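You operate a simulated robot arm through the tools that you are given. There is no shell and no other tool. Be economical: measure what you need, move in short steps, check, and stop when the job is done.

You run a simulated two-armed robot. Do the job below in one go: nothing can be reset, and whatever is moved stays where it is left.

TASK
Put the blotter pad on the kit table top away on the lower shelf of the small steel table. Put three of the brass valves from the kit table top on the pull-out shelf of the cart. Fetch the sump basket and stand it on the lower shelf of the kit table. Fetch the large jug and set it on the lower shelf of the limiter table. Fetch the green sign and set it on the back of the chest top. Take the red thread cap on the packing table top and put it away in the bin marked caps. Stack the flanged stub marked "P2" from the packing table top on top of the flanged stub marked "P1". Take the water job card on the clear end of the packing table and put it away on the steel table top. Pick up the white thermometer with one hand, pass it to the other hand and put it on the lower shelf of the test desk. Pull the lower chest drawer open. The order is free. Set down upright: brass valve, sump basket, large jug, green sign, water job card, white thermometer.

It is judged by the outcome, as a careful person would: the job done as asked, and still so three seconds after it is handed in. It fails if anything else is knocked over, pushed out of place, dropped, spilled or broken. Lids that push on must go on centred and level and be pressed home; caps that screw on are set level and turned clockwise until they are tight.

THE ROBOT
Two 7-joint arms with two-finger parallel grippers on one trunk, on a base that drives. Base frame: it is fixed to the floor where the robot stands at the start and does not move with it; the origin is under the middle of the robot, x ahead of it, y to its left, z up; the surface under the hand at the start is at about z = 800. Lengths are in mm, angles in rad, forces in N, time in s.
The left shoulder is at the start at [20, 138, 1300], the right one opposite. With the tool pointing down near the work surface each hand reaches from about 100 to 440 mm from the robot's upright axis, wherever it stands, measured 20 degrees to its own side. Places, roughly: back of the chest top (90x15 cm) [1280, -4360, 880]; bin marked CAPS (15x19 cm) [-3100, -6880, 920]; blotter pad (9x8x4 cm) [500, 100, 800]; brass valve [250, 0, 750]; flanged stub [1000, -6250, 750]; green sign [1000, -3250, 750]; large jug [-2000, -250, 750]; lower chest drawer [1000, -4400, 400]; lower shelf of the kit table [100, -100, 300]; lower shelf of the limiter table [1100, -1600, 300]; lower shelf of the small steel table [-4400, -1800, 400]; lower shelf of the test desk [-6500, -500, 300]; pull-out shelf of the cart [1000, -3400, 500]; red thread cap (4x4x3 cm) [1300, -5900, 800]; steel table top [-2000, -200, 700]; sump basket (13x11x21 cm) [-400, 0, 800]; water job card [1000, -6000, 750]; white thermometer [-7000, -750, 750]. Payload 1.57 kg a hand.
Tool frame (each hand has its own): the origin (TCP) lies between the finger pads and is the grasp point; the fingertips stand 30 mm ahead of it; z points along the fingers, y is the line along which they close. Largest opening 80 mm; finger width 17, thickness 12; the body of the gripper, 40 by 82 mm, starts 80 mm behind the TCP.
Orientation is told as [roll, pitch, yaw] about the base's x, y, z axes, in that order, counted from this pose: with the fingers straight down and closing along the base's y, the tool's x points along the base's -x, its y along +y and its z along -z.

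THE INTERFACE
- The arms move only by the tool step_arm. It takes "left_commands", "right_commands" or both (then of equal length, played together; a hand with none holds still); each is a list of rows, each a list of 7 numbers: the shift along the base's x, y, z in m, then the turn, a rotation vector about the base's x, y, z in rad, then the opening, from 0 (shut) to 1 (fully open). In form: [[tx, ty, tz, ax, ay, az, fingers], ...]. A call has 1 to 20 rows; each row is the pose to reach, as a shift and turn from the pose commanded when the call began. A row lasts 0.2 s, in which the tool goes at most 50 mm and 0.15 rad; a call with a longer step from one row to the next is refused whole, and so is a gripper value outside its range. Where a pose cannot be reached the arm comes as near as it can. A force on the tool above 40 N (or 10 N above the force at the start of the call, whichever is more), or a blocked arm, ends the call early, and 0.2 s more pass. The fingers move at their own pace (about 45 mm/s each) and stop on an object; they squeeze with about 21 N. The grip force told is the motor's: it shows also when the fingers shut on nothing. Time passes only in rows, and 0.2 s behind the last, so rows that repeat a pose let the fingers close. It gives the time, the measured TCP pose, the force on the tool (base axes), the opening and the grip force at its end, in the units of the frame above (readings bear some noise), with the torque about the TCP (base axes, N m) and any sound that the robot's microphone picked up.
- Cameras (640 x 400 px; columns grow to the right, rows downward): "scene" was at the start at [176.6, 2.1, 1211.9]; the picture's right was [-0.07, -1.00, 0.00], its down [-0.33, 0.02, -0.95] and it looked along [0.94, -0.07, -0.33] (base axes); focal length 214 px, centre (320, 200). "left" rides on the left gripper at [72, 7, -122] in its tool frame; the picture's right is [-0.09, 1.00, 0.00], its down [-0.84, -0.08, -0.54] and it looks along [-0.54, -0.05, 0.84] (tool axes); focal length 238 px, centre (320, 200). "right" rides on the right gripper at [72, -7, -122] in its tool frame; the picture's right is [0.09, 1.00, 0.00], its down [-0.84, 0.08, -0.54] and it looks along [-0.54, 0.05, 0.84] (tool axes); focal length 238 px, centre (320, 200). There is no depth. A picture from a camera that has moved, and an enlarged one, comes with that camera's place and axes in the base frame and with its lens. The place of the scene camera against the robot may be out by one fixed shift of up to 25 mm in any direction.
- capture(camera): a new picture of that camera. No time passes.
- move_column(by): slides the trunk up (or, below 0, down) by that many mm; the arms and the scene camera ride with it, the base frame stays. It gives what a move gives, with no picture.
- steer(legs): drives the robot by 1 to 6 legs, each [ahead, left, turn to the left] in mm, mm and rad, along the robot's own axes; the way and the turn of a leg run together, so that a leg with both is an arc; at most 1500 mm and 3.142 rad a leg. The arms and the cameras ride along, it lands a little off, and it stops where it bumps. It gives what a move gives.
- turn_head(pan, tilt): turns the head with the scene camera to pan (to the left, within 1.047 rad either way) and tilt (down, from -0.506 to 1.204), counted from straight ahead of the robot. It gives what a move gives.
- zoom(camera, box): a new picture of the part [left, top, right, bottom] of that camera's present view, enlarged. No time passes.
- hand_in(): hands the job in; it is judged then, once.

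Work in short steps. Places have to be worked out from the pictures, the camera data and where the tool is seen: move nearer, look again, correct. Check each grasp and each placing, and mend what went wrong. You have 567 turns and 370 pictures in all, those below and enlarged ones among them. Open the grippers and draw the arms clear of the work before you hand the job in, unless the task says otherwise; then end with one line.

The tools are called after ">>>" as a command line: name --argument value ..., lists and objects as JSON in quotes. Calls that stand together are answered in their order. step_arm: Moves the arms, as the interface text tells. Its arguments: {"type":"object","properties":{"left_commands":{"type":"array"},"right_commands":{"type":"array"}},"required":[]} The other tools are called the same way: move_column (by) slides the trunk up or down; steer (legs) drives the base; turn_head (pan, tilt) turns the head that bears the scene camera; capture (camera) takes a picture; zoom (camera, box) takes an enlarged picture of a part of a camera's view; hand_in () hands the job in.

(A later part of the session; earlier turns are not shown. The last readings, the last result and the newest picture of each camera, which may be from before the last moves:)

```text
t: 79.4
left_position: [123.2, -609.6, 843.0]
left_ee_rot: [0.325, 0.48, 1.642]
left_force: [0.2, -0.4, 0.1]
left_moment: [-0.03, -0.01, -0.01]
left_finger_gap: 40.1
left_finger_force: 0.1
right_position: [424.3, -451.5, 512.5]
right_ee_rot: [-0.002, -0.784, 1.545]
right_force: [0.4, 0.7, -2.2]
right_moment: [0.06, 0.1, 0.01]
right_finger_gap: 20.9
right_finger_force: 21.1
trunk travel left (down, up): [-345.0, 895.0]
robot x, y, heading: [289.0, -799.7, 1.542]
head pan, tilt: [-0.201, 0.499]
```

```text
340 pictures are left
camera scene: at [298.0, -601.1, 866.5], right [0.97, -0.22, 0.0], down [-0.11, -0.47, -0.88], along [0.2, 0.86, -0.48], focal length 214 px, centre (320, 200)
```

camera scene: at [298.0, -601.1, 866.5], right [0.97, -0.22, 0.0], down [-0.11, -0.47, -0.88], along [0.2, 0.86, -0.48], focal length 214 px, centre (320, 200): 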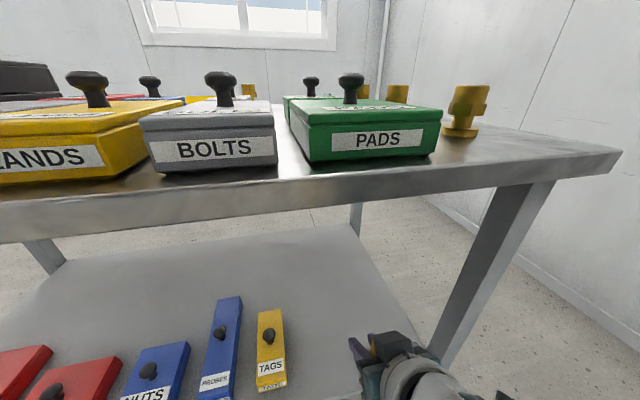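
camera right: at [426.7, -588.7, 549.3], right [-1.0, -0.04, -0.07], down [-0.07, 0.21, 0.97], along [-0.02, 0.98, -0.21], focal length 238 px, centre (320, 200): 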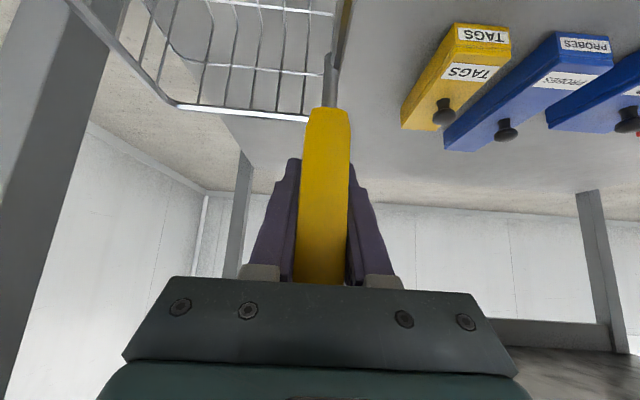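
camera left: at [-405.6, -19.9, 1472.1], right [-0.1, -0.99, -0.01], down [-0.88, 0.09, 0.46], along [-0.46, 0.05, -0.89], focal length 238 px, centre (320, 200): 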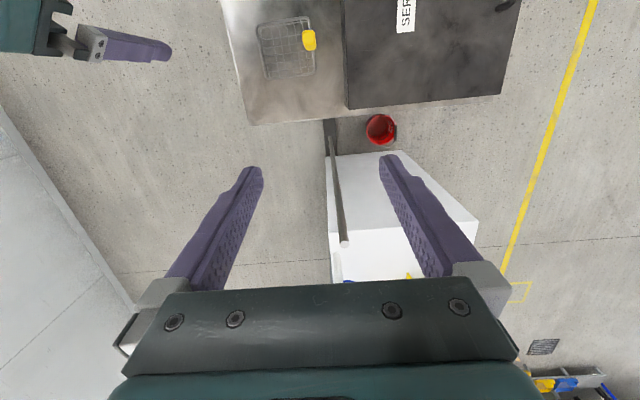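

Leg at x≈604, basket edge ≈545: clear. Advance another 120 mm.

>>> steer --legs '[[120, 15, 0]]'

>>> capture --camera "right"

```text
t: 80.7
left_position: [111.4, -490.2, 844.4]
left_ee_rot: [0.326, 0.48, 1.644]
left_force: [-0.1, 0.4, 0.2]
left_moment: [0.02, 0.03, -0.02]
left_finger_gap: 39.8
left_finger_force: 0.0
right_position: [410.8, -333.7, 512.9]
right_ee_rot: [-0.001, -0.785, 1.55]
right_force: [-0.5, 0.5, -2.7]
right_moment: [0.06, 0.14, -0.01]
right_finger_gap: 20.8
right_finger_force: 21.1
trunk travel left (down, up): [-345.0, 895.0]
robot x, y, heading: [275.0, -676.7, 1.549]
head pan, tilt: [-0.201, 0.499]
```

```text
339 pictures are left
camera right: at [414.1, -470.0, 549.2], right [-1.0, -0.04, -0.07], down [-0.07, 0.21, 0.97], along [-0.03, 0.98, -0.21], focal length 238 px, centre (320, 200)
```

right: 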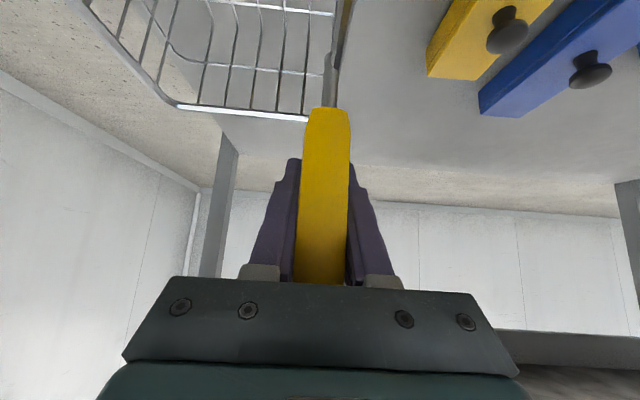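

Over the shelf. I lower by arm towards contact.

>>> step_arm --right_commands '[[0, 0, -0.01, 0, 0, 0, 0], [0, 0, -0.02, 0, 0, 0, 0], [0, 0, -0.03, 0, 0, 0, 0], [0, 0, -0.035, 0, 0, 0, 0], [0, 0, -0.04, 0, 0, 0, 0]]'

>>> step_arm --right_commands '[[0, 0, -0.003, 0, 0, 0, 0], [0, 0, -0.006, 0, 0, 0, 0], [0, 0, -0.009, 0, 0, 0, 0], [0, 0, -0.012, 0, 0, 0, 0]]'

```text
t: 81.8
left_position: [110.4, -492.0, 843.8]
left_ee_rot: [0.326, 0.481, 1.644]
left_force: [1.6, -0.3, -0.3]
left_moment: [-0.02, 0.02, -0.02]
left_finger_gap: 40.2
left_finger_force: 0.0
right_position: [410.4, -334.3, 473.5]
right_ee_rot: [-0.003, -0.784, 1.548]
right_force: [-0.7, -0.5, -2.2]
right_moment: [0.12, 0.08, 0.01]
right_finger_gap: 20.7
right_finger_force: 20.6
trunk travel left (down, up): [-345.0, 895.0]
robot x, y, heading: [280.5, -679.2, 1.547]
head pan, tilt: [-0.201, 0.499]
```

```text
t: 82.8
left_position: [111.3, -491.4, 843.1]
left_ee_rot: [0.326, 0.482, 1.644]
left_force: [0.6, -1.0, -0.2]
left_moment: [-0.02, 0.0, 0.0]
left_finger_gap: 39.9
left_finger_force: 0.1
right_position: [409.6, -333.3, 461.5]
right_ee_rot: [-0.004, -0.784, 1.551]
right_force: [0.5, -0.3, -2.2]
right_moment: [0.08, 0.1, -0.01]
right_finger_gap: 20.8
right_finger_force: 21.0
trunk travel left (down, up): [-345.0, 895.0]
robot x, y, heading: [277.3, -678.2, 1.549]
head pan, tilt: [-0.201, 0.499]
```

>>> step_arm --right_commands '[[0, 0, -0.003, 0, 0, 0, 0], [0, 0, -0.006, 0, 0, 0, 0], [0, 0, -0.009, 0, 0, 0, 0], [0, 0, -0.012, 0, 0, 0, 0], [0, 0, -0.015, 0, 0, 0, 0]]'

>>> zoom --camera "scene" --box '[160, 200, 480, 400]'

```text
t: 84.0
left_position: [110.7, -491.0, 843.1]
left_ee_rot: [0.327, 0.48, 1.644]
left_force: [-0.2, -0.3, 0.1]
left_moment: [-0.01, 0.01, 0.0]
left_finger_gap: 40.2
left_finger_force: 0.1
right_position: [410.4, -333.9, 445.6]
right_ee_rot: [-0.002, -0.783, 1.549]
right_force: [0.0, -0.3, -2.9]
right_moment: [0.05, 0.11, 0.01]
right_finger_gap: 20.8
right_finger_force: 21.5
trunk travel left (down, up): [-345.0, 895.0]
robot x, y, heading: [277.9, -680.3, 1.548]
head pan, tilt: [-0.201, 0.499]
```

```text
2.00 times, centred on (320, 300) of scene
camera zoom: at [285.3, -482.6, 866.5], right [0.98, -0.22, 0.0], down [-0.11, -0.47, -0.88], along [0.19, 0.86, -0.48], focal length 429 px, centre (320, 0)
```

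zoom: 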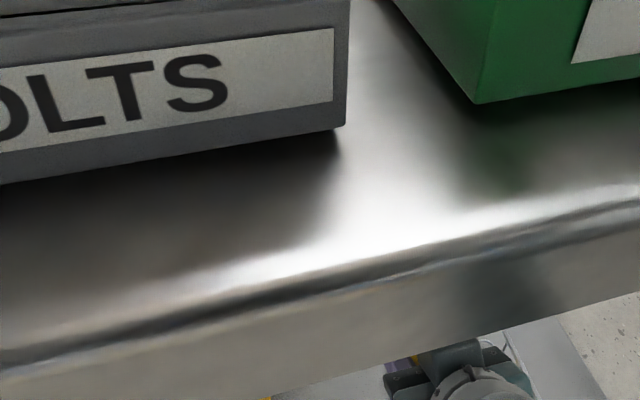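

No contact yet; keep lowering in small steps.

>>> step_arm --right_commands '[[0, 0, -0.003, 0, 0, 0, 0], [0, 0, -0.006, 0, 0, 0, 0], [0, 0, -0.009, 0, 0, 0, 0], [0, 0, -0.012, 0, 0, 0, 0], [0, 0, -0.015, 0, 0, 0, 0]]'

>>> capture --camera "right"

```text
t: 85.2
left_position: [110.3, -491.6, 843.6]
left_ee_rot: [0.324, 0.482, 1.645]
left_force: [0.0, -0.5, -0.1]
left_moment: [0.02, -0.03, 0.0]
left_finger_gap: 40.0
left_finger_force: 0.1
right_position: [411.3, -332.4, 432.7]
right_ee_rot: [-0.001, -0.792, 1.551]
right_force: [-1.6, -9.5, 28.5]
right_moment: [-0.55, -0.24, -0.14]
right_finger_gap: 20.8
right_finger_force: 21.1
trunk travel left (down, up): [-345.0, 895.0]
robot x, y, heading: [278.5, -679.5, 1.549]
head pan, tilt: [-0.201, 0.499]
```

```text
337 pictures are left
camera right: at [414.7, -468.9, 468.4], right [-1.0, -0.04, -0.07], down [-0.07, 0.21, 0.98], along [-0.03, 0.98, -0.21], focal length 238 px, centre (320, 200)
```

right: 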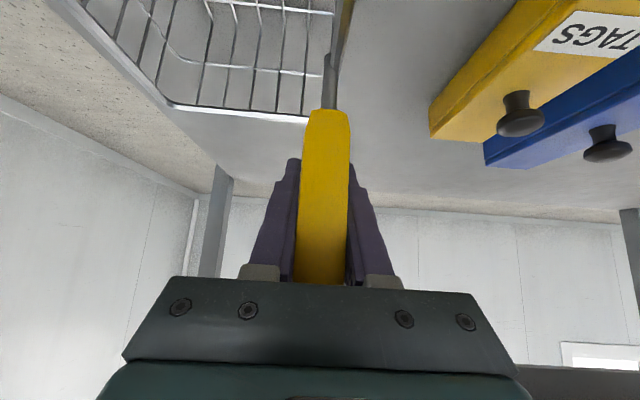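

Contact at TCP z≈434. I ease up 2 mm, open, and back off along the tool axis.

>>> step_arm --right_commands '[[0, 0, 0.003, 0, 0, 0, 0], [0, 0, 0.003, 0, 0, 0, 0.5], [0, 0, 0.003, 0, 0, 0, 0.8], [0, 0, 0.003, 0, 0, 0, 0.8], [0, 0, 0.003, 0, 0, 0, 0.8]]'

>>> capture --camera "right"

>>> step_arm --right_commands '[[0, -0.02, 0.01, 0, 0, 0, 0.9], [0, -0.05, 0.025, 0, 0, 0, 0.9], [0, -0.09, 0.04, 0, 0, 0, 0.9]]'

>>> capture --camera "right"

```text
t: 86.5
left_position: [109.4, -490.7, 844.4]
left_ee_rot: [0.324, 0.48, 1.645]
left_force: [0.5, 0.5, 0.6]
left_moment: [0.02, 0.01, -0.01]
left_finger_gap: 40.5
left_finger_force: 0.1
right_position: [412.5, -333.9, 434.7]
right_ee_rot: [-0.002, -0.783, 1.55]
right_force: [-0.4, -0.3, -0.4]
right_moment: [0.04, 0.0, -0.03]
right_finger_gap: 64.1
right_finger_force: 0.1
trunk travel left (down, up): [-345.0, 895.0]
robot x, y, heading: [276.9, -680.7, 1.547]
head pan, tilt: [-0.201, 0.499]
```

```text
336 pictures are left
camera right: at [414.3, -469.4, 470.6], right [-1.0, -0.04, -0.07], down [-0.07, 0.21, 0.97], along [-0.03, 0.98, -0.21], focal length 238 px, centre (320, 200)
```

right: 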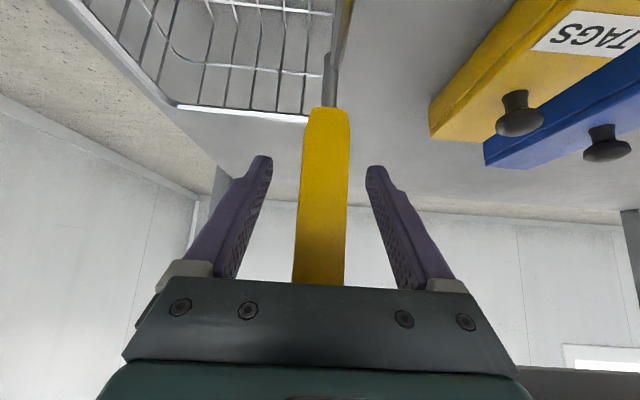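

```text
t: 87.2
left_position: [110.4, -493.4, 842.7]
left_ee_rot: [0.326, 0.481, 1.644]
left_force: [-0.7, 0.9, 0.1]
left_moment: [0.01, -0.02, 0.01]
left_finger_gap: 39.8
left_finger_force: 0.0
right_position: [409.7, -425.6, 472.8]
right_ee_rot: [-0.004, -0.781, 1.549]
right_force: [-0.6, 0.1, -0.7]
right_moment: [0.0, 0.01, 0.01]
right_finger_gap: 72.0
right_finger_force: 0.0
trunk travel left (down, up): [-345.0, 895.0]
robot x, y, heading: [275.3, -679.4, 1.543]
head pan, tilt: [-0.201, 0.499]
```

```text
335 pictures are left
camera right: at [412.6, -562.0, 510.0], right [-1.0, -0.04, -0.07], down [-0.07, 0.21, 0.97], along [-0.03, 0.98, -0.22], focal length 238 px, centre (320, 200)
```

right: 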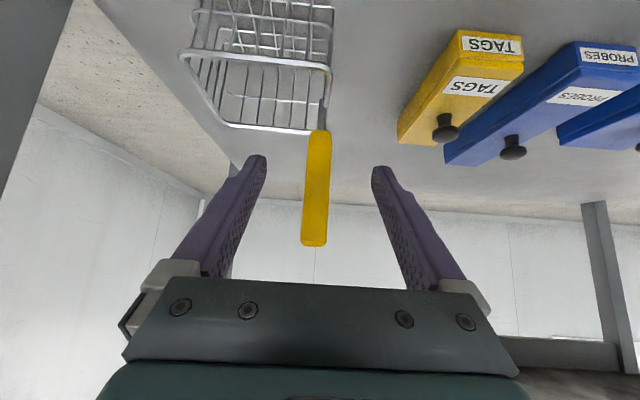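

The basket stands well on the shelf. I back out, raise the trunk, and scout toward the limiter table and cart.

>>> steer --legs '[[-350, 0, 0]]'

>>> move_column --by 330

>>> steer --legs '[[0, 0, -1.545], [0, -600, 0]]'

>>> turn_head --pan 0 --tilt 0.6

>>> capture --camera "scene"

```text
t: 89.5
left_position: [102.1, -832.7, 844.4]
left_ee_rot: [0.325, 0.481, 1.641]
left_force: [0.1, -0.5, 0.2]
left_moment: [0.03, 0.03, 0.02]
left_finger_gap: 40.2
left_finger_force: 0.0
right_position: [402.3, -766.2, 473.3]
right_ee_rot: [-0.002, -0.783, 1.545]
right_force: [-0.5, -0.2, -0.6]
right_moment: [-0.02, 0.01, -0.04]
right_finger_gap: 71.9
right_finger_force: 0.1
trunk travel left (down, up): [-345.0, 895.0]
robot x, y, heading: [270.6, -1022.2, 1.544]
head pan, tilt: [-0.201, 0.499]
```

```text
t: 92.7
left_position: [103.1, -834.2, 1174.0]
left_ee_rot: [0.323, 0.481, 1.643]
left_force: [0.0, 0.1, -0.4]
left_moment: [0.05, -0.02, 0.01]
left_finger_gap: 39.9
left_finger_force: 0.0
right_position: [401.7, -765.8, 804.2]
right_ee_rot: [-0.002, -0.785, 1.548]
right_force: [-0.1, -0.3, -0.3]
right_moment: [-0.01, 0.0, 0.05]
right_finger_gap: 72.1
right_finger_force: 0.1
trunk travel left (down, up): [-675.0, 565.0]
robot x, y, heading: [268.7, -1020.9, 1.544]
head pan, tilt: [-0.201, 0.499]
```

```text
t: 99.8
left_position: [470.1, -1425.9, 1173.7]
left_ee_rot: [0.325, 0.482, 0.148]
left_force: [0.4, -0.2, 1.1]
left_moment: [0.0, -0.01, -0.01]
left_finger_gap: 40.0
left_finger_force: 0.1
right_position: [558.0, -1717.1, 803.7]
right_ee_rot: [-0.002, -0.784, 0.05]
right_force: [0.5, 0.5, -0.6]
right_moment: [0.0, 0.02, 0.01]
right_finger_gap: 72.3
right_finger_force: 0.1
trunk travel left (down, up): [-675.0, 565.0]
robot x, y, heading: [294.3, -1606.4, 0.046]
head pan, tilt: [-0.201, 0.499]
```

```text
t: 100.5
left_position: [470.1, -1426.4, 1174.1]
left_ee_rot: [0.325, 0.482, 0.147]
left_force: [0.6, -0.3, 0.5]
left_moment: [0.01, 0.0, 0.0]
left_finger_gap: 39.9
left_finger_force: 0.0
right_position: [559.9, -1718.1, 803.9]
right_ee_rot: [-0.002, -0.784, 0.052]
right_force: [0.6, 0.4, -0.2]
right_moment: [-0.01, 0.0, 0.04]
right_finger_gap: 72.0
right_finger_force: 0.1
trunk travel left (down, up): [-675.0, 565.0]
robot x, y, heading: [297.2, -1609.5, 0.051]
head pan, tilt: [0.0, 0.6]
```

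```text
334 pictures are left
camera scene: at [466.0, -1588.8, 1187.5], right [0.05, -1.0, 0.0], down [-0.56, -0.03, -0.83], along [0.82, 0.04, -0.56], focal length 214 px, centre (320, 200)
```

scene: 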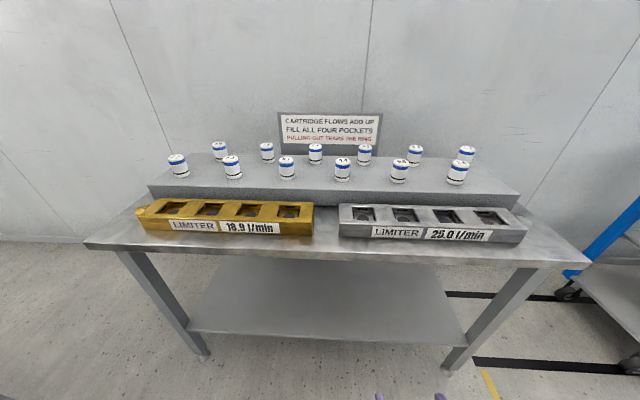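

The limiter table's lower shelf is empty. Continue to the cart.

>>> steer --legs '[[-150, -1500, 0], [0, -200, -0.05]]'

>>> capture --camera "scene"

```text
refused: leg 1 is longer than a leg can be; nothing moved
```

```text
333 pictures are left
camera scene: at [466.0, -1588.8, 1187.5], right [0.05, -1.0, 0.0], down [-0.56, -0.03, -0.83], along [0.82, 0.04, -0.56], focal length 214 px, centre (320, 200)
```

scene: 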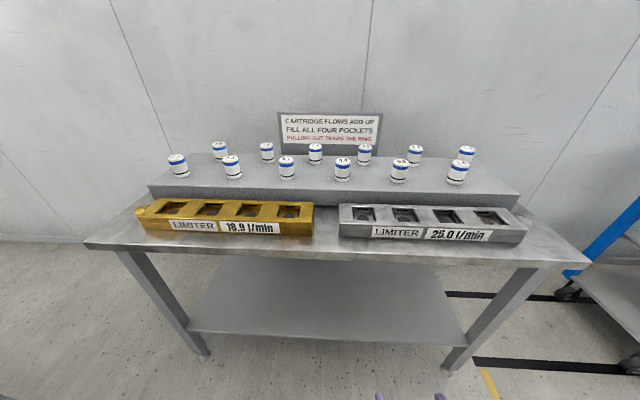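

>>> steer --legs '[[-100, -1000, -0.05], [0, -700, 0]]'

>>> capture --camera "scene"

```text
t: 109.1
left_position: [425.5, -3113.1, 1174.0]
left_ee_rot: [0.326, 0.483, 0.125]
left_force: [0.8, -0.5, -0.2]
left_moment: [-0.04, 0.02, 0.03]
left_finger_gap: 39.8
left_finger_force: 0.0
right_position: [506.2, -3408.0, 803.6]
right_ee_rot: [-0.005, -0.782, 0.028]
right_force: [0.1, -0.8, 1.1]
right_moment: [0.02, 0.0, 0.02]
right_finger_gap: 71.8
right_finger_force: 0.0
trunk travel left (down, up): [-675.0, 565.0]
robot x, y, heading: [244.7, -3287.8, 0.029]
head pan, tilt: [0.0, 0.6]
```

```text
332 pictures are left
camera scene: at [416.8, -3276.3, 1187.4], right [0.03, -1.0, 0.0], down [-0.56, -0.02, -0.83], along [0.82, 0.02, -0.56], focal length 214 px, centre (320, 200)
```

scene: 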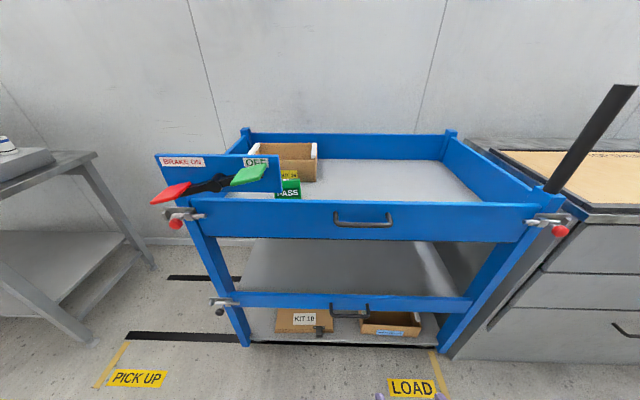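

I zoom on the cart's parts.

>>> zoom --camera "scene" --box '[150, 130, 350, 255]'

>>> zoom --camera "scene" --box '[180, 220, 480, 400]'

>>> zoom --camera "scene" --box '[430, 60, 640, 360]'

```text
3.20 times, centred on (250, 192) of scene
camera zoom: at [416.8, -3276.3, 1187.4], right [0.03, -1.0, 0.0], down [-0.56, -0.02, -0.83], along [0.82, 0.02, -0.56], focal length 686 px, centre (544, 224)
```

zoom: 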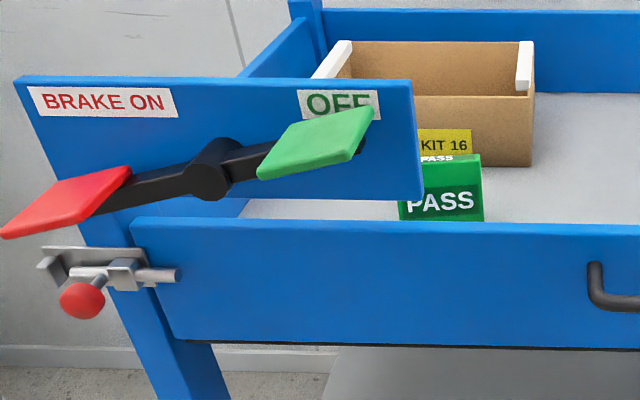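

```text
2.13 times, centred on (330, 310) of scene
camera zoom: at [416.8, -3276.3, 1187.4], right [0.03, -1.0, 0.0], down [-0.56, -0.02, -0.83], along [0.82, 0.02, -0.56], focal length 458 px, centre (299, -35)
```

zoom: 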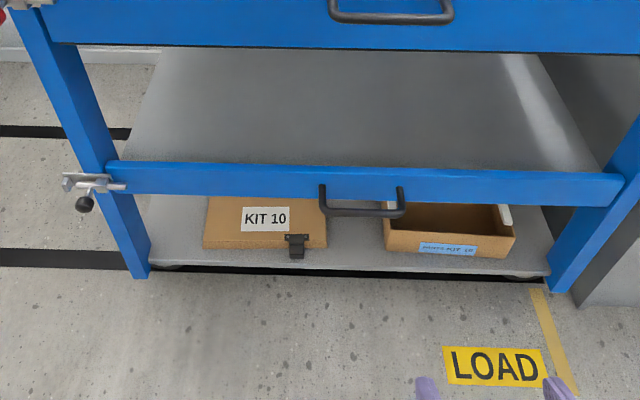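

```text
1.33 times, centred on (535, 210) of scene
camera zoom: at [416.8, -3276.3, 1187.4], right [0.03, -1.0, 0.0], down [-0.56, -0.02, -0.83], along [0.82, 0.02, -0.56], focal length 286 px, centre (33, 187)
```

zoom: 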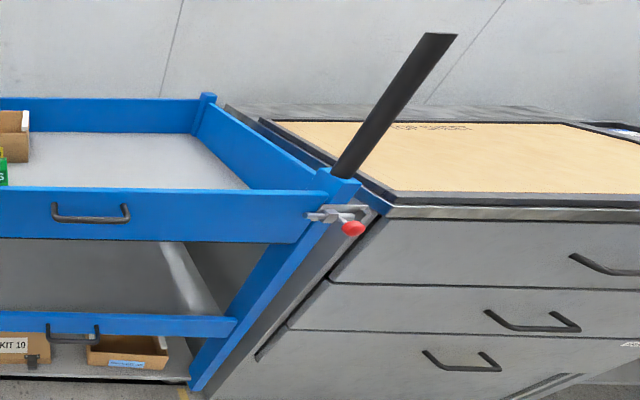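

The green PASS sign stands in the cart's top tray, front left; the pull-out shelf is the middle one with free room above. I straighten the right hand, raise the trunk and move closer to the sign.

>>> step_arm --right_commands '[[0, 0, 0.03, 0, 0.13, 0, 1], [0, 0, 0.06, 0, 0.26, 0, 1], [0, 0, 0.1, 0, 0.39, 0, 1], [0, 0, 0.14, 0, 0.52, 0, 1], [0, 0, 0.18, 0, 0.65, 0, 1], [0, 0, 0.2, 0, 0.785, 0, 1]]'

>>> move_column --by 150

>>> turn_head --pan 0 --tilt 0.9

>>> steer --legs '[[400, 0, 0]]'

>>> capture --camera "scene"

>>> capture --camera "right"

```text
t: 110.7
left_position: [424.6, -3112.4, 1172.5]
left_ee_rot: [0.326, 0.479, 0.125]
left_force: [-1.1, 0.9, -0.5]
left_moment: [-0.02, 0.01, 0.02]
left_finger_gap: 40.1
left_finger_force: 0.1
right_position: [512.5, -3454.6, 937.6]
right_ee_rot: [-0.115, 0.001, 0.024]
right_force: [-0.4, 0.3, -0.9]
right_moment: [0.0, -0.02, -0.01]
right_finger_gap: 79.9
right_finger_force: 0.1
right hand out of reach, approached as far as the arm can: row 5, 6
trunk travel left (down, up): [-675.0, 565.0]
robot x, y, heading: [244.6, -3289.2, 0.027]
head pan, tilt: [0.0, 0.6]
stopped in row 6 (right hand): the arm was blocked; the commanded pose is now the measured one
```

```text
t: 112.4
left_position: [425.2, -3112.6, 1323.2]
left_ee_rot: [0.327, 0.482, 0.124]
left_force: [-0.2, 0.5, 0.7]
left_moment: [-0.03, 0.03, 0.0]
left_finger_gap: 40.1
left_finger_force: 0.0
right_position: [511.9, -3454.5, 1087.1]
right_ee_rot: [-0.113, 0.002, 0.023]
right_force: [-0.9, -1.0, -0.3]
right_moment: [0.01, -0.01, 0.01]
right_finger_gap: 80.3
right_finger_force: 0.1
trunk travel left (down, up): [-825.0, 415.0]
robot x, y, heading: [244.1, -3291.8, 0.027]
head pan, tilt: [0.0, 0.6]
```

```text
t: 113.2
left_position: [425.9, -3112.4, 1323.3]
left_ee_rot: [0.326, 0.481, 0.125]
left_force: [-0.3, 1.0, -0.3]
left_moment: [-0.03, 0.01, 0.0]
left_finger_gap: 40.1
left_finger_force: 0.1
right_position: [513.5, -3454.6, 1087.8]
right_ee_rot: [-0.114, 0.003, 0.024]
right_force: [-0.1, 0.3, -0.3]
right_moment: [-0.02, -0.02, -0.02]
right_finger_gap: 80.1
right_finger_force: 0.0
trunk travel left (down, up): [-825.0, 415.0]
robot x, y, heading: [245.0, -3287.8, 0.03]
head pan, tilt: [0.0, 0.901]
```

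```text
t: 115.7
left_position: [825.3, -3105.3, 1324.1]
left_ee_rot: [0.327, 0.481, 0.112]
left_force: [0.2, 0.9, -0.1]
left_moment: [-0.01, 0.03, 0.0]
left_finger_gap: 40.0
left_finger_force: 0.1
right_position: [908.9, -3448.2, 1087.9]
right_ee_rot: [-0.113, 0.003, 0.015]
right_force: [0.9, -0.1, 0.5]
right_moment: [0.03, -0.01, 0.03]
right_finger_gap: 79.9
right_finger_force: 0.1
trunk travel left (down, up): [-825.0, 415.0]
robot x, y, heading: [644.7, -3280.3, 0.018]
head pan, tilt: [0.0, 0.901]
```

```text
328 pictures are left
camera scene: at [802.6, -3269.4, 1312.6], right [0.02, -1.0, 0.0], down [-0.78, -0.01, -0.62], along [0.62, 0.01, -0.78], focal length 214 px, centre (320, 200)
```

scene: 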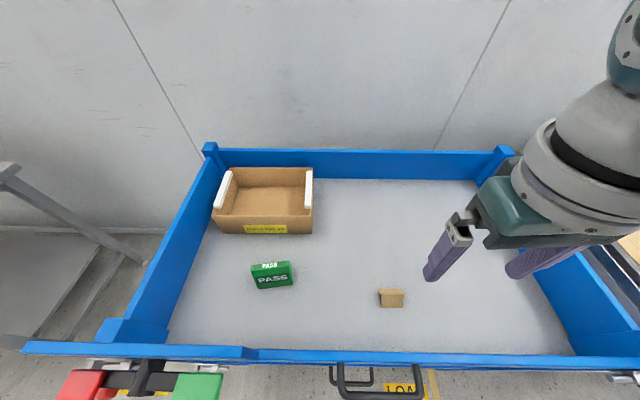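

```text
327 pictures are left
camera right: at [837.3, -3440.9, 1209.7], right [-0.11, 0.99, -0.11], down [0.84, 0.15, 0.53], along [0.54, -0.04, -0.84], focal length 238 px, centre (320, 200)
```

right: 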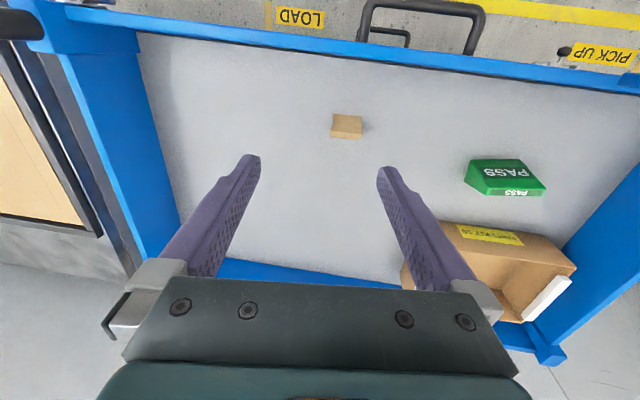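

I zoom in on the sign to learn its shape.

>>> zoom --camera "scene" --box '[230, 240, 320, 300]'

>>> zoom --camera "right" --box '[440, 140, 570, 220]'

```text
6.67 times, centred on (275, 270) of scene
camera zoom: at [802.6, -3269.4, 1312.6], right [0.02, -1.0, 0.0], down [-0.78, -0.01, -0.62], along [0.62, 0.01, -0.78], focal length 1430 px, centre (620, -267)
```

zoom: 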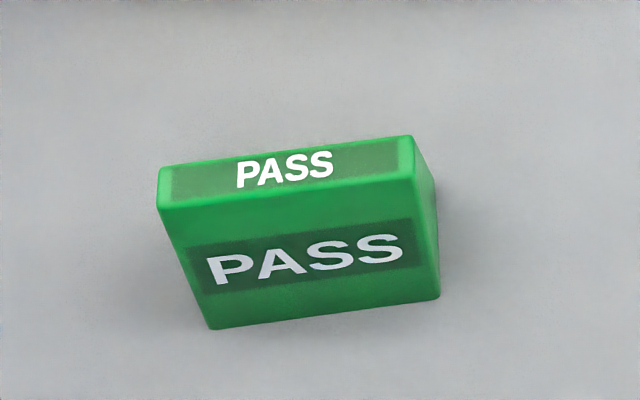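

```text
4.92 times, centred on (505, 180) of right
camera zoom: at [837.3, -3440.9, 1209.7], right [-0.11, 0.99, -0.11], down [0.84, 0.15, 0.53], along [0.54, -0.04, -0.84], focal length 1173 px, centre (-591, 298)
```

zoom: 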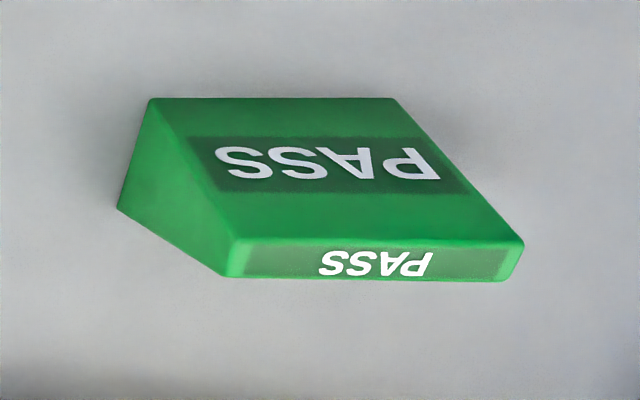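

The sign is an upright block ~80 wide, ~28 thick, at about (986,-3160), yawed ~0.13. I shift the robot and turn the right hand to close across its thickness.

>>> steer --legs '[[41, 200, 0]]'

>>> step_arm --right_commands '[[0, 0.01, -0.02, 0.113, 0, 0, 1], [0.02, 0.04, -0.02, 0.113, 0, 0, 1]]'

>>> step_arm --right_commands '[[0, 0, 0, 0, 0, -0.145, 1], [0, 0, 0, 0, 0, -0.29, 1], [0, 0, 0, 0, 0, -0.435, 1], [0, 0, 0, 0, 0, -0.58, 1], [0, 0, 0, 0, 0, -0.725, 1], [0, 0, 0, 0, 0, -0.87, 1], [0, 0, 0, 0, 0, -1.015, 1], [0, 0, 0, 0, 0, -1.16, 1], [0, 0, 0, 0, 0, -1.305, 1], [0, 0, 0, 0, 0, -1.45, 1]]'

>>> capture --camera "right"

```text
t: 117.3
left_position: [863.5, -2902.2, 1323.0]
left_ee_rot: [0.327, 0.482, 0.112]
left_force: [-1.1, -0.1, 0.4]
left_moment: [0.03, 0.02, 0.0]
left_finger_gap: 40.2
left_finger_force: 0.0
right_position: [947.1, -3247.0, 1087.4]
right_ee_rot: [-0.115, 0.004, 0.009]
right_force: [0.0, -0.3, 0.1]
right_moment: [0.01, -0.06, -0.01]
right_finger_gap: 80.1
right_finger_force: 0.1
trunk travel left (down, up): [-825.0, 415.0]
robot x, y, heading: [682.5, -3082.0, 0.018]
head pan, tilt: [0.0, 0.901]
```

```text
t: 117.9
left_position: [863.9, -2903.7, 1323.0]
left_ee_rot: [0.326, 0.482, 0.112]
left_force: [0.8, 0.8, -0.8]
left_moment: [0.01, 0.0, 0.0]
left_finger_gap: 39.9
left_finger_force: 0.0
right_position: [968.6, -3220.5, 1063.5]
right_ee_rot: [-0.04, 0.003, 0.014]
right_force: [-0.5, -0.7, 0.1]
right_moment: [0.02, -0.02, 0.03]
right_finger_gap: 79.9
right_finger_force: 0.1
trunk travel left (down, up): [-825.0, 415.0]
robot x, y, heading: [682.9, -3081.3, 0.016]
head pan, tilt: [0.0, 0.901]
```

```text
t: 120.3
left_position: [863.9, -2902.3, 1322.4]
left_ee_rot: [0.327, 0.48, 0.111]
left_force: [0.2, -0.2, 0.1]
left_moment: [0.02, -0.02, -0.01]
left_finger_gap: 40.3
left_finger_force: 0.1
right_position: [970.9, -3256.8, 1063.5]
right_ee_rot: [-0.012, -0.115, -1.454]
right_force: [-0.4, 0.1, 0.0]
right_moment: [0.01, 0.01, -0.03]
right_finger_gap: 80.2
right_finger_force: 0.1
trunk travel left (down, up): [-825.0, 415.0]
robot x, y, heading: [681.9, -3077.5, 0.011]
head pan, tilt: [0.0, 0.901]
stopped in row 10 (right hand): the arm was blocked; the commanded pose is now the measured one
```

```text
324 pictures are left
camera right: at [955.4, -3172.1, 1175.8], right [0.98, 0.2, -0.02], down [0.17, -0.75, 0.64], along [0.11, -0.63, -0.77], focal length 238 px, centre (320, 200)
```

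right: 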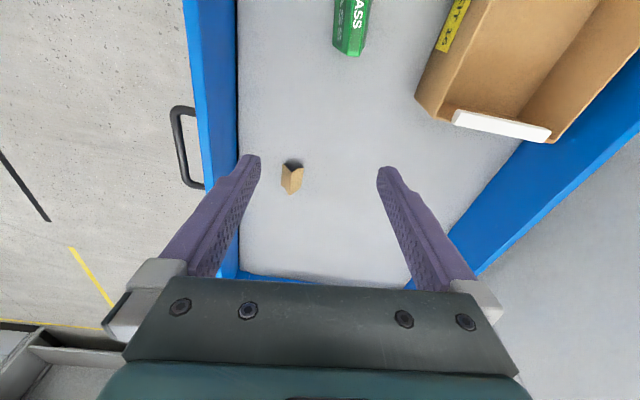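

I lower the hand (where the arm has freedom), level it, and shift the robot to the left above the sign.

>>> step_arm --right_commands '[[0, 0, -0.04, 0, 0, 0, 1], [0, 0, -0.08, 0.057, 0, 0, 1], [0, 0, -0.1, 0.125, 0.013, 0, 1]]'

>>> steer --legs '[[15, 95, 0]]'

>>> capture --camera "right"

>>> capture --camera "scene"

```text
t: 121.1
left_position: [863.9, -2902.0, 1323.6]
left_ee_rot: [0.328, 0.483, 0.114]
left_force: [-0.6, -0.1, 0.2]
left_moment: [0.01, 0.03, -0.04]
left_finger_gap: 40.1
left_finger_force: 0.0
right_position: [972.2, -3255.4, 961.7]
right_ee_rot: [-0.01, 0.02, -1.455]
right_force: [-0.1, 0.2, -0.3]
right_moment: [0.02, -0.03, 0.01]
right_finger_gap: 79.9
right_finger_force: 0.1
trunk travel left (down, up): [-825.0, 415.0]
robot x, y, heading: [683.1, -3078.6, 0.018]
head pan, tilt: [0.0, 0.901]
```

```text
t: 122.3
left_position: [877.1, -2807.3, 1324.0]
left_ee_rot: [0.328, 0.482, 0.114]
left_force: [0.3, -0.5, 0.6]
left_moment: [0.05, 0.04, -0.01]
left_finger_gap: 40.2
left_finger_force: 0.0
right_position: [985.0, -3161.6, 961.1]
right_ee_rot: [-0.011, 0.018, -1.452]
right_force: [0.5, 0.0, -0.6]
right_moment: [0.01, 0.01, -0.03]
right_finger_gap: 80.1
right_finger_force: 0.0
trunk travel left (down, up): [-825.0, 415.0]
robot x, y, heading: [696.5, -2983.3, 0.017]
head pan, tilt: [0.0, 0.901]
```

```text
323 pictures are left
camera right: at [971.5, -3091.6, 1085.2], right [0.98, 0.21, -0.01], down [0.18, -0.83, 0.53], along [0.1, -0.52, -0.85], focal length 238 px, centre (320, 200)
```

right: 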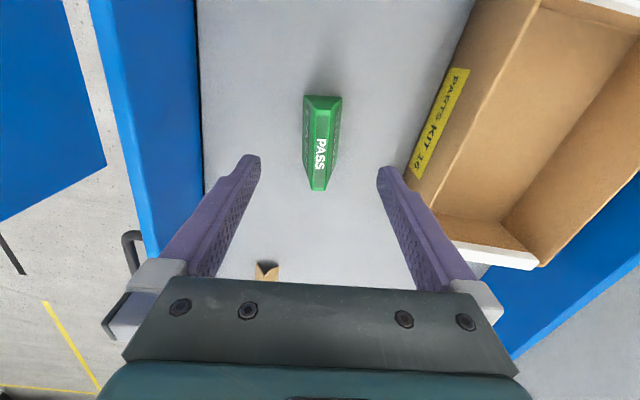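

```text
322 pictures are left
camera scene: at [854.7, -2971.9, 1312.6], right [0.02, -1.0, 0.0], down [-0.78, -0.01, -0.62], along [0.62, 0.01, -0.78], focal length 214 px, centre (320, 200)
```

scene: 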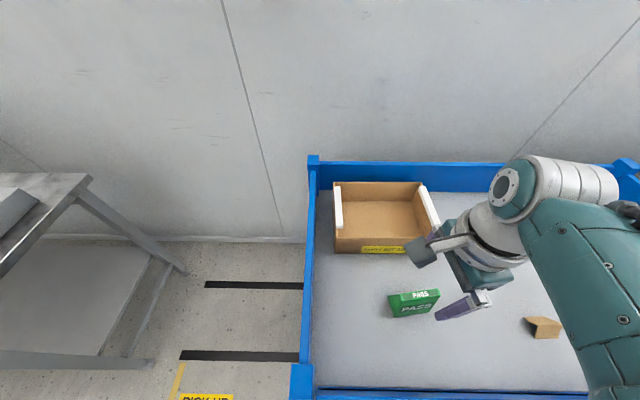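

Column alignment is good. I zoom to get the sign's ends and top.

>>> zoom --camera "right" --box '[250, 80, 410, 200]'

```text
3.33 times, centred on (330, 140) of right
camera zoom: at [971.5, -3091.6, 1085.2], right [0.98, 0.21, -0.01], down [0.18, -0.83, 0.53], along [0.1, -0.52, -0.85], focal length 794 px, centre (287, 400)
```

zoom: 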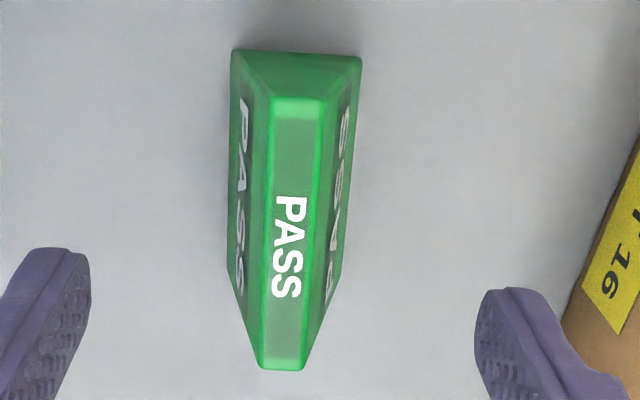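

It is a wedge: top ~15 mm, base ~42 mm wide, top at z≈865, centre about 14 mm to -y. I descend around it and close.

>>> step_arm --right_commands '[[0, -0.012, -0.03, 0, 0, 0, 1], [0, -0.012, -0.06, 0, 0, 0, 1], [0, -0.012, -0.09, 0, 0, 0, 1], [0, -0.012, -0.115, 0, 0, 0, 1]]'

>>> capture --camera "right"

```text
t: 123.3
left_position: [878.0, -2807.4, 1323.0]
left_ee_rot: [0.326, 0.482, 0.113]
left_force: [0.0, 0.1, 0.4]
left_moment: [-0.02, 0.0, 0.0]
left_finger_gap: 40.1
left_finger_force: 0.0
right_position: [978.5, -3172.9, 859.3]
right_ee_rot: [-0.007, 0.019, -1.453]
right_force: [0.7, 0.9, 0.3]
right_moment: [0.0, 0.0, 0.04]
right_finger_gap: 80.0
right_finger_force: 0.1
right hand out of reach, approached as far as the arm can: row 4
trunk travel left (down, up): [-825.0, 415.0]
robot x, y, heading: [696.9, -2980.3, 0.016]
head pan, tilt: [0.0, 0.901]
```

```text
320 pictures are left
camera right: at [964.0, -3103.7, 982.7], right [0.98, 0.21, -0.01], down [0.18, -0.83, 0.53], along [0.1, -0.52, -0.85], focal length 238 px, centre (320, 200)
```

right: 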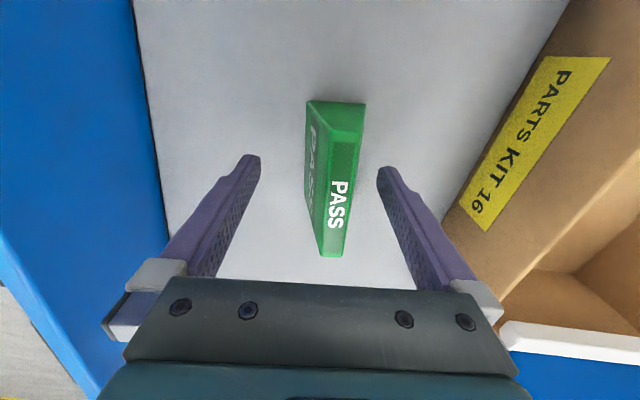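

Out of arm reach downward; I use the column to go down 25 and shift +12 mm in x.

>>> move_column --by -28

>>> step_arm --right_commands '[[0.012, 0.0, 0.003, 0, 0, 0, 1]]'

>>> capture --camera "right"

```text
t: 124.0
left_position: [879.1, -2806.8, 1294.4]
left_ee_rot: [0.325, 0.481, 0.113]
left_force: [0.6, -0.2, -0.1]
left_moment: [-0.01, 0.02, -0.01]
left_finger_gap: 40.3
left_finger_force: 0.1
right_position: [976.1, -3172.4, 829.3]
right_ee_rot: [-0.012, 0.017, -1.453]
right_force: [-0.1, -0.2, 0.6]
right_moment: [-0.03, -0.03, -0.02]
right_finger_gap: 79.8
right_finger_force: 0.1
trunk travel left (down, up): [-797.0, 443.0]
robot x, y, heading: [696.1, -2983.8, 0.015]
head pan, tilt: [0.0, 0.901]
```

```text
t: 124.4
left_position: [878.9, -2807.9, 1294.7]
left_ee_rot: [0.326, 0.483, 0.113]
left_force: [0.3, 0.1, -0.2]
left_moment: [0.01, 0.01, -0.04]
left_finger_gap: 39.8
left_finger_force: 0.1
right_position: [986.0, -3173.6, 838.2]
right_ee_rot: [-0.01, 0.018, -1.452]
right_force: [0.1, -0.3, 0.6]
right_moment: [0.01, 0.0, 0.01]
right_finger_gap: 79.8
right_finger_force: 0.0
right hand out of reach, approached as far as the arm can: row 1
trunk travel left (down, up): [-797.0, 443.0]
robot x, y, heading: [692.9, -2983.6, 0.014]
head pan, tilt: [0.0, 0.901]
```

```text
319 pictures are left
camera right: at [972.0, -3104.1, 961.9], right [0.98, 0.21, -0.01], down [0.18, -0.83, 0.53], along [0.1, -0.52, -0.85], focal length 238 px, centre (320, 200)
```

right: 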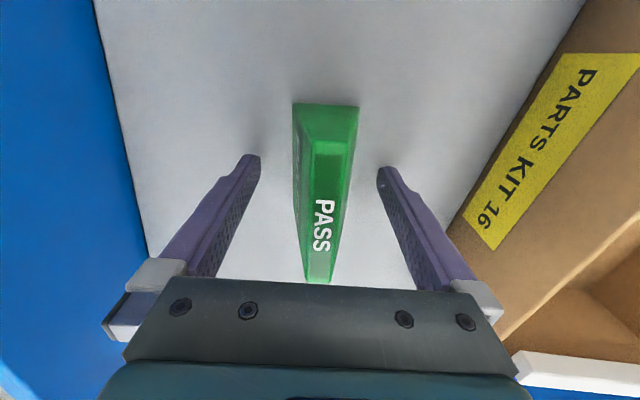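

Centred. Close the fingers.

>>> step_arm --right_commands '[[0, 0, 0, 0, 0, 0, 0.5], [0, 0, 0, 0, 0, 0, 0.3], [0, 0, 0, 0, 0, 0, 0], [0, 0, 0, 0, 0, 0, 0], [0, 0, 0, 0, 0, 0, 0], [0, 0, 0, 0, 0, 0, 0]]'

>>> move_column --by 60

>>> capture --camera "right"

>>> capture --camera "scene"

```text
t: 125.8
left_position: [879.1, -2807.9, 1295.6]
left_ee_rot: [0.327, 0.482, 0.114]
left_force: [0.1, -0.7, 0.2]
left_moment: [0.03, 0.02, 0.0]
left_finger_gap: 40.0
left_finger_force: 0.0
right_position: [985.3, -3173.8, 837.0]
right_ee_rot: [-0.011, 0.019, -1.452]
right_force: [-0.2, 0.6, 0.1]
right_moment: [0.0, -0.05, 0.03]
right_finger_gap: 39.7
right_finger_force: 20.7
trunk travel left (down, up): [-797.0, 443.0]
robot x, y, heading: [695.3, -2982.4, 0.018]
head pan, tilt: [0.0, 0.901]
```

```text
t: 126.8
left_position: [877.7, -2807.1, 1355.3]
left_ee_rot: [0.327, 0.482, 0.113]
left_force: [-0.5, 0.4, 0.5]
left_moment: [0.02, 0.01, 0.01]
left_finger_gap: 40.0
left_finger_force: 0.0
right_position: [986.2, -3173.0, 898.3]
right_ee_rot: [-0.01, 0.019, -1.453]
right_force: [-0.7, -0.9, -0.8]
right_moment: [-0.01, 0.0, 0.02]
right_finger_gap: 39.7
right_finger_force: 20.8
trunk travel left (down, up): [-857.0, 383.0]
robot x, y, heading: [695.8, -2987.3, 0.014]
head pan, tilt: [0.0, 0.901]
```

```text
318 pictures are left
camera right: at [972.0, -3104.1, 1021.9], right [0.98, 0.21, -0.01], down [0.18, -0.83, 0.53], along [0.1, -0.52, -0.85], focal length 238 px, centre (320, 200)
```

right: 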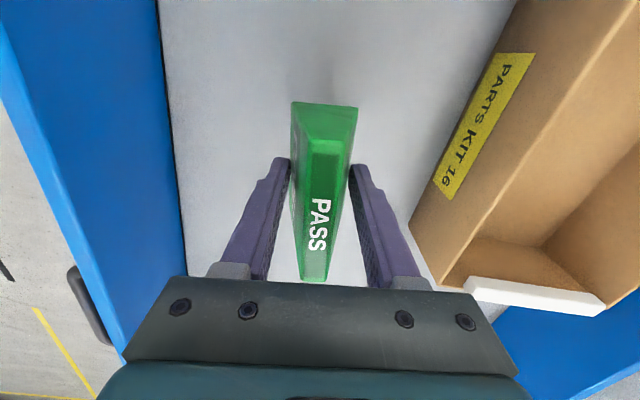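

```text
317 pictures are left
camera scene: at [854.7, -2971.8, 1344.6], right [0.02, -1.0, 0.0], down [-0.78, -0.01, -0.62], along [0.62, 0.01, -0.78], focal length 214 px, centre (320, 200)
```

scene: 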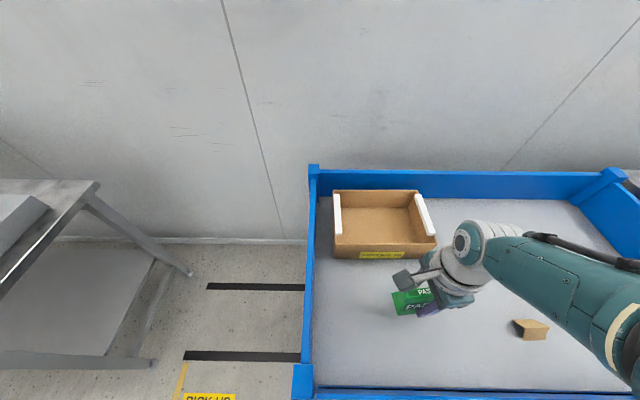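

Sign held firm. I raise, back out, move along to the chest and look at its top.

>>> move_column --by 150

>>> steer --legs '[[-450, 0, 0], [0, -1200, -0.015]]'

>>> turn_head --pan 0 --tilt 0.6

>>> capture --camera "scene"

```text
t: 128.6
left_position: [877.3, -2808.2, 1504.9]
left_ee_rot: [0.326, 0.482, 0.113]
left_force: [-0.4, 0.1, 0.1]
left_moment: [0.01, 0.01, 0.02]
left_finger_gap: 39.8
left_finger_force: 0.0
right_position: [985.2, -3172.7, 1048.3]
right_ee_rot: [-0.011, 0.019, -1.451]
right_force: [-0.8, -0.3, 0.1]
right_moment: [-0.01, 0.01, 0.0]
right_finger_gap: 40.0
right_finger_force: 20.9
trunk travel left (down, up): [-1007.0, 233.0]
robot x, y, heading: [691.4, -2984.2, 0.015]
head pan, tilt: [0.0, 0.901]
```

```text
t: 130.1
left_position: [722.4, -2810.5, 1505.0]
left_ee_rot: [0.325, 0.48, 0.111]
left_force: [-0.8, 0.1, 0.4]
left_moment: [-0.01, 0.01, -0.01]
left_finger_gap: 40.0
left_finger_force: 0.0
right_position: [855.4, -3180.5, 1058.5]
right_ee_rot: [0.058, 0.004, -1.461]
right_force: [7.0, 0.3, 0.5]
right_moment: [0.03, -0.28, -0.3]
right_finger_gap: 37.4
right_finger_force: 20.6
trunk travel left (down, up): [-1007.0, 233.0]
robot x, y, heading: [541.8, -2984.4, 0.016]
head pan, tilt: [0.0, 0.901]
stopped in leg 1: the force on the tool passed its limit at 48 N (the readings are from after the stop); the commanded pose is now the measured one
```

```text
t: 130.9
left_position: [722.5, -2811.2, 1505.0]
left_ee_rot: [0.325, 0.48, 0.11]
left_force: [-0.1, -0.1, 0.4]
left_moment: [-0.03, 0.02, 0.0]
left_finger_gap: 40.0
left_finger_force: 0.0
right_position: [855.1, -3180.4, 1057.0]
right_ee_rot: [0.058, 0.004, -1.464]
right_force: [14.0, -0.8, 0.7]
right_moment: [0.08, -0.6, -0.62]
right_finger_gap: 37.5
right_finger_force: 20.8
trunk travel left (down, up): [-1007.0, 233.0]
robot x, y, heading: [537.9, -2984.6, 0.017]
head pan, tilt: [0.0, 0.6]
```

```text
316 pictures are left
camera scene: at [712.6, -2974.5, 1519.8], right [0.01, -1.0, 0.0], down [-0.56, -0.01, -0.83], along [0.83, 0.01, -0.56], focal length 214 px, centre (320, 200)
```

scene: 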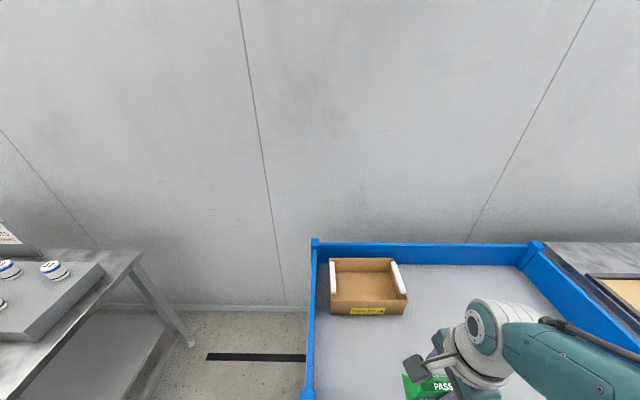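

The tool met something (14 N) — probably the brake board at the cart's front left. I check with the right camera before moving.

>>> capture --camera "right"

>>> turn_head --pan -0.3 --tilt 1.1

>>> capture --camera "scene"

```text
315 pictures are left
camera right: at [834.6, -3109.4, 1179.7], right [0.98, 0.2, 0.06], down [0.14, -0.83, 0.54], along [0.15, -0.52, -0.84], focal length 238 px, centre (320, 200)
```

right: 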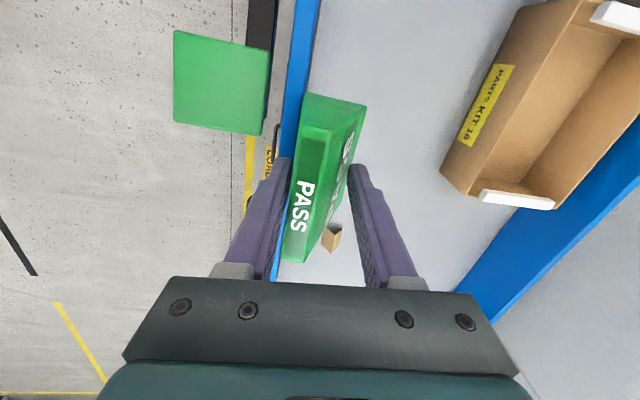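

```text
t: 131.8
left_position: [723.0, -2810.1, 1506.1]
left_ee_rot: [0.324, 0.478, 0.11]
left_force: [0.2, -0.5, 0.1]
left_moment: [-0.01, 0.03, 0.04]
left_finger_gap: 39.6
left_finger_force: 0.1
right_position: [855.4, -3180.1, 1058.0]
right_ee_rot: [0.057, 0.003, -1.463]
right_force: [14.4, -1.5, 2.0]
right_moment: [0.06, -0.58, -0.65]
right_finger_gap: 37.5
right_finger_force: 21.0
trunk travel left (down, up): [-1007.0, 233.0]
robot x, y, heading: [537.7, -2982.0, 0.014]
head pan, tilt: [-0.3, 1.1]
```

```text
314 pictures are left
camera scene: at [685.0, -2993.6, 1481.3], right [-0.28, -0.96, 0.0], down [-0.85, 0.25, -0.46], along [0.44, -0.13, -0.89], focal length 214 px, centre (320, 200)
```

scene: 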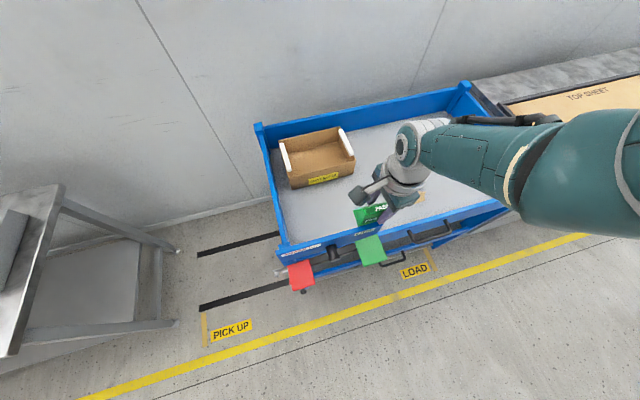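

The sign touched the brake board's top edge. I move ahead 30 mm, lift another 150 mm, and check the grasp.

>>> steer --legs '[[30, 0, 0]]'

>>> move_column --by 150

>>> capture --camera "right"

>>> capture --camera "scene"

```text
t: 132.6
left_position: [752.2, -2809.2, 1505.7]
left_ee_rot: [0.326, 0.483, 0.11]
left_force: [-0.1, 0.3, -0.4]
left_moment: [0.02, 0.0, -0.01]
left_finger_gap: 40.1
left_finger_force: 0.2
right_position: [881.4, -3178.9, 1055.5]
right_ee_rot: [0.048, 0.004, -1.461]
right_force: [0.9, -0.2, -1.3]
right_moment: [0.0, 0.02, 0.04]
right_finger_gap: 35.1
right_finger_force: 20.8
trunk travel left (down, up): [-1007.0, 233.0]
robot x, y, heading: [569.9, -2979.9, 0.013]
head pan, tilt: [-0.3, 1.1]
```

```text
t: 134.4
left_position: [750.8, -2810.1, 1655.7]
left_ee_rot: [0.326, 0.483, 0.11]
left_force: [0.1, -0.5, 0.0]
left_moment: [0.0, -0.02, -0.01]
left_finger_gap: 39.9
left_finger_force: 0.0
right_position: [880.3, -3177.8, 1204.8]
right_ee_rot: [0.045, 0.005, -1.461]
right_force: [-1.2, 0.5, -0.3]
right_moment: [0.05, 0.0, 0.01]
right_finger_gap: 35.0
right_finger_force: 21.2
trunk travel left (down, up): [-1157.0, 83.0]
robot x, y, heading: [570.8, -2985.3, 0.009]
head pan, tilt: [-0.3, 1.1]
```

```text
313 pictures are left
camera right: at [861.0, -3108.7, 1328.2], right [0.98, 0.2, 0.05], down [0.14, -0.83, 0.54], along [0.15, -0.52, -0.84], focal length 238 px, centre (320, 200)
```

right: 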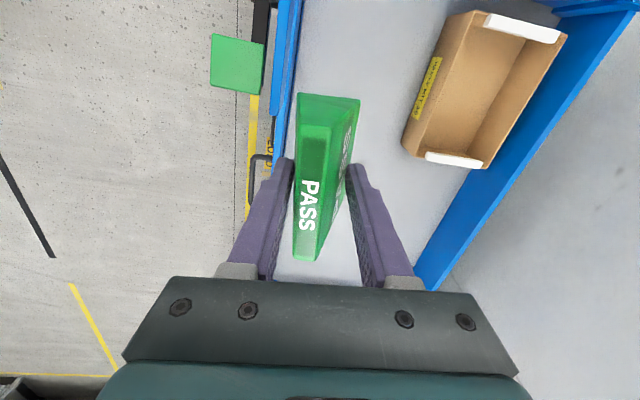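

```text
312 pictures are left
camera scene: at [713.7, -2993.1, 1630.8], right [-0.28, -0.96, 0.0], down [-0.85, 0.25, -0.45], along [0.44, -0.13, -0.89], focal length 214 px, centre (320, 200)
```

scene: 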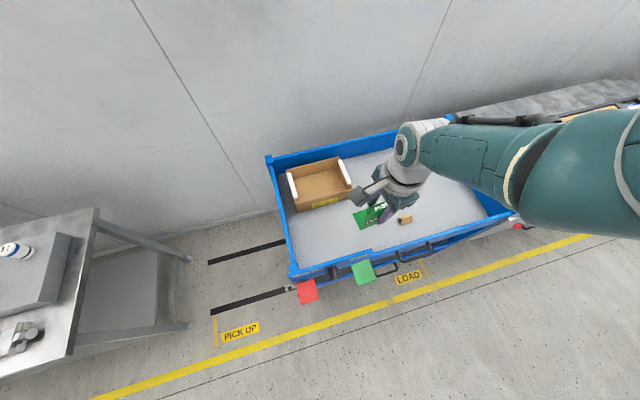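

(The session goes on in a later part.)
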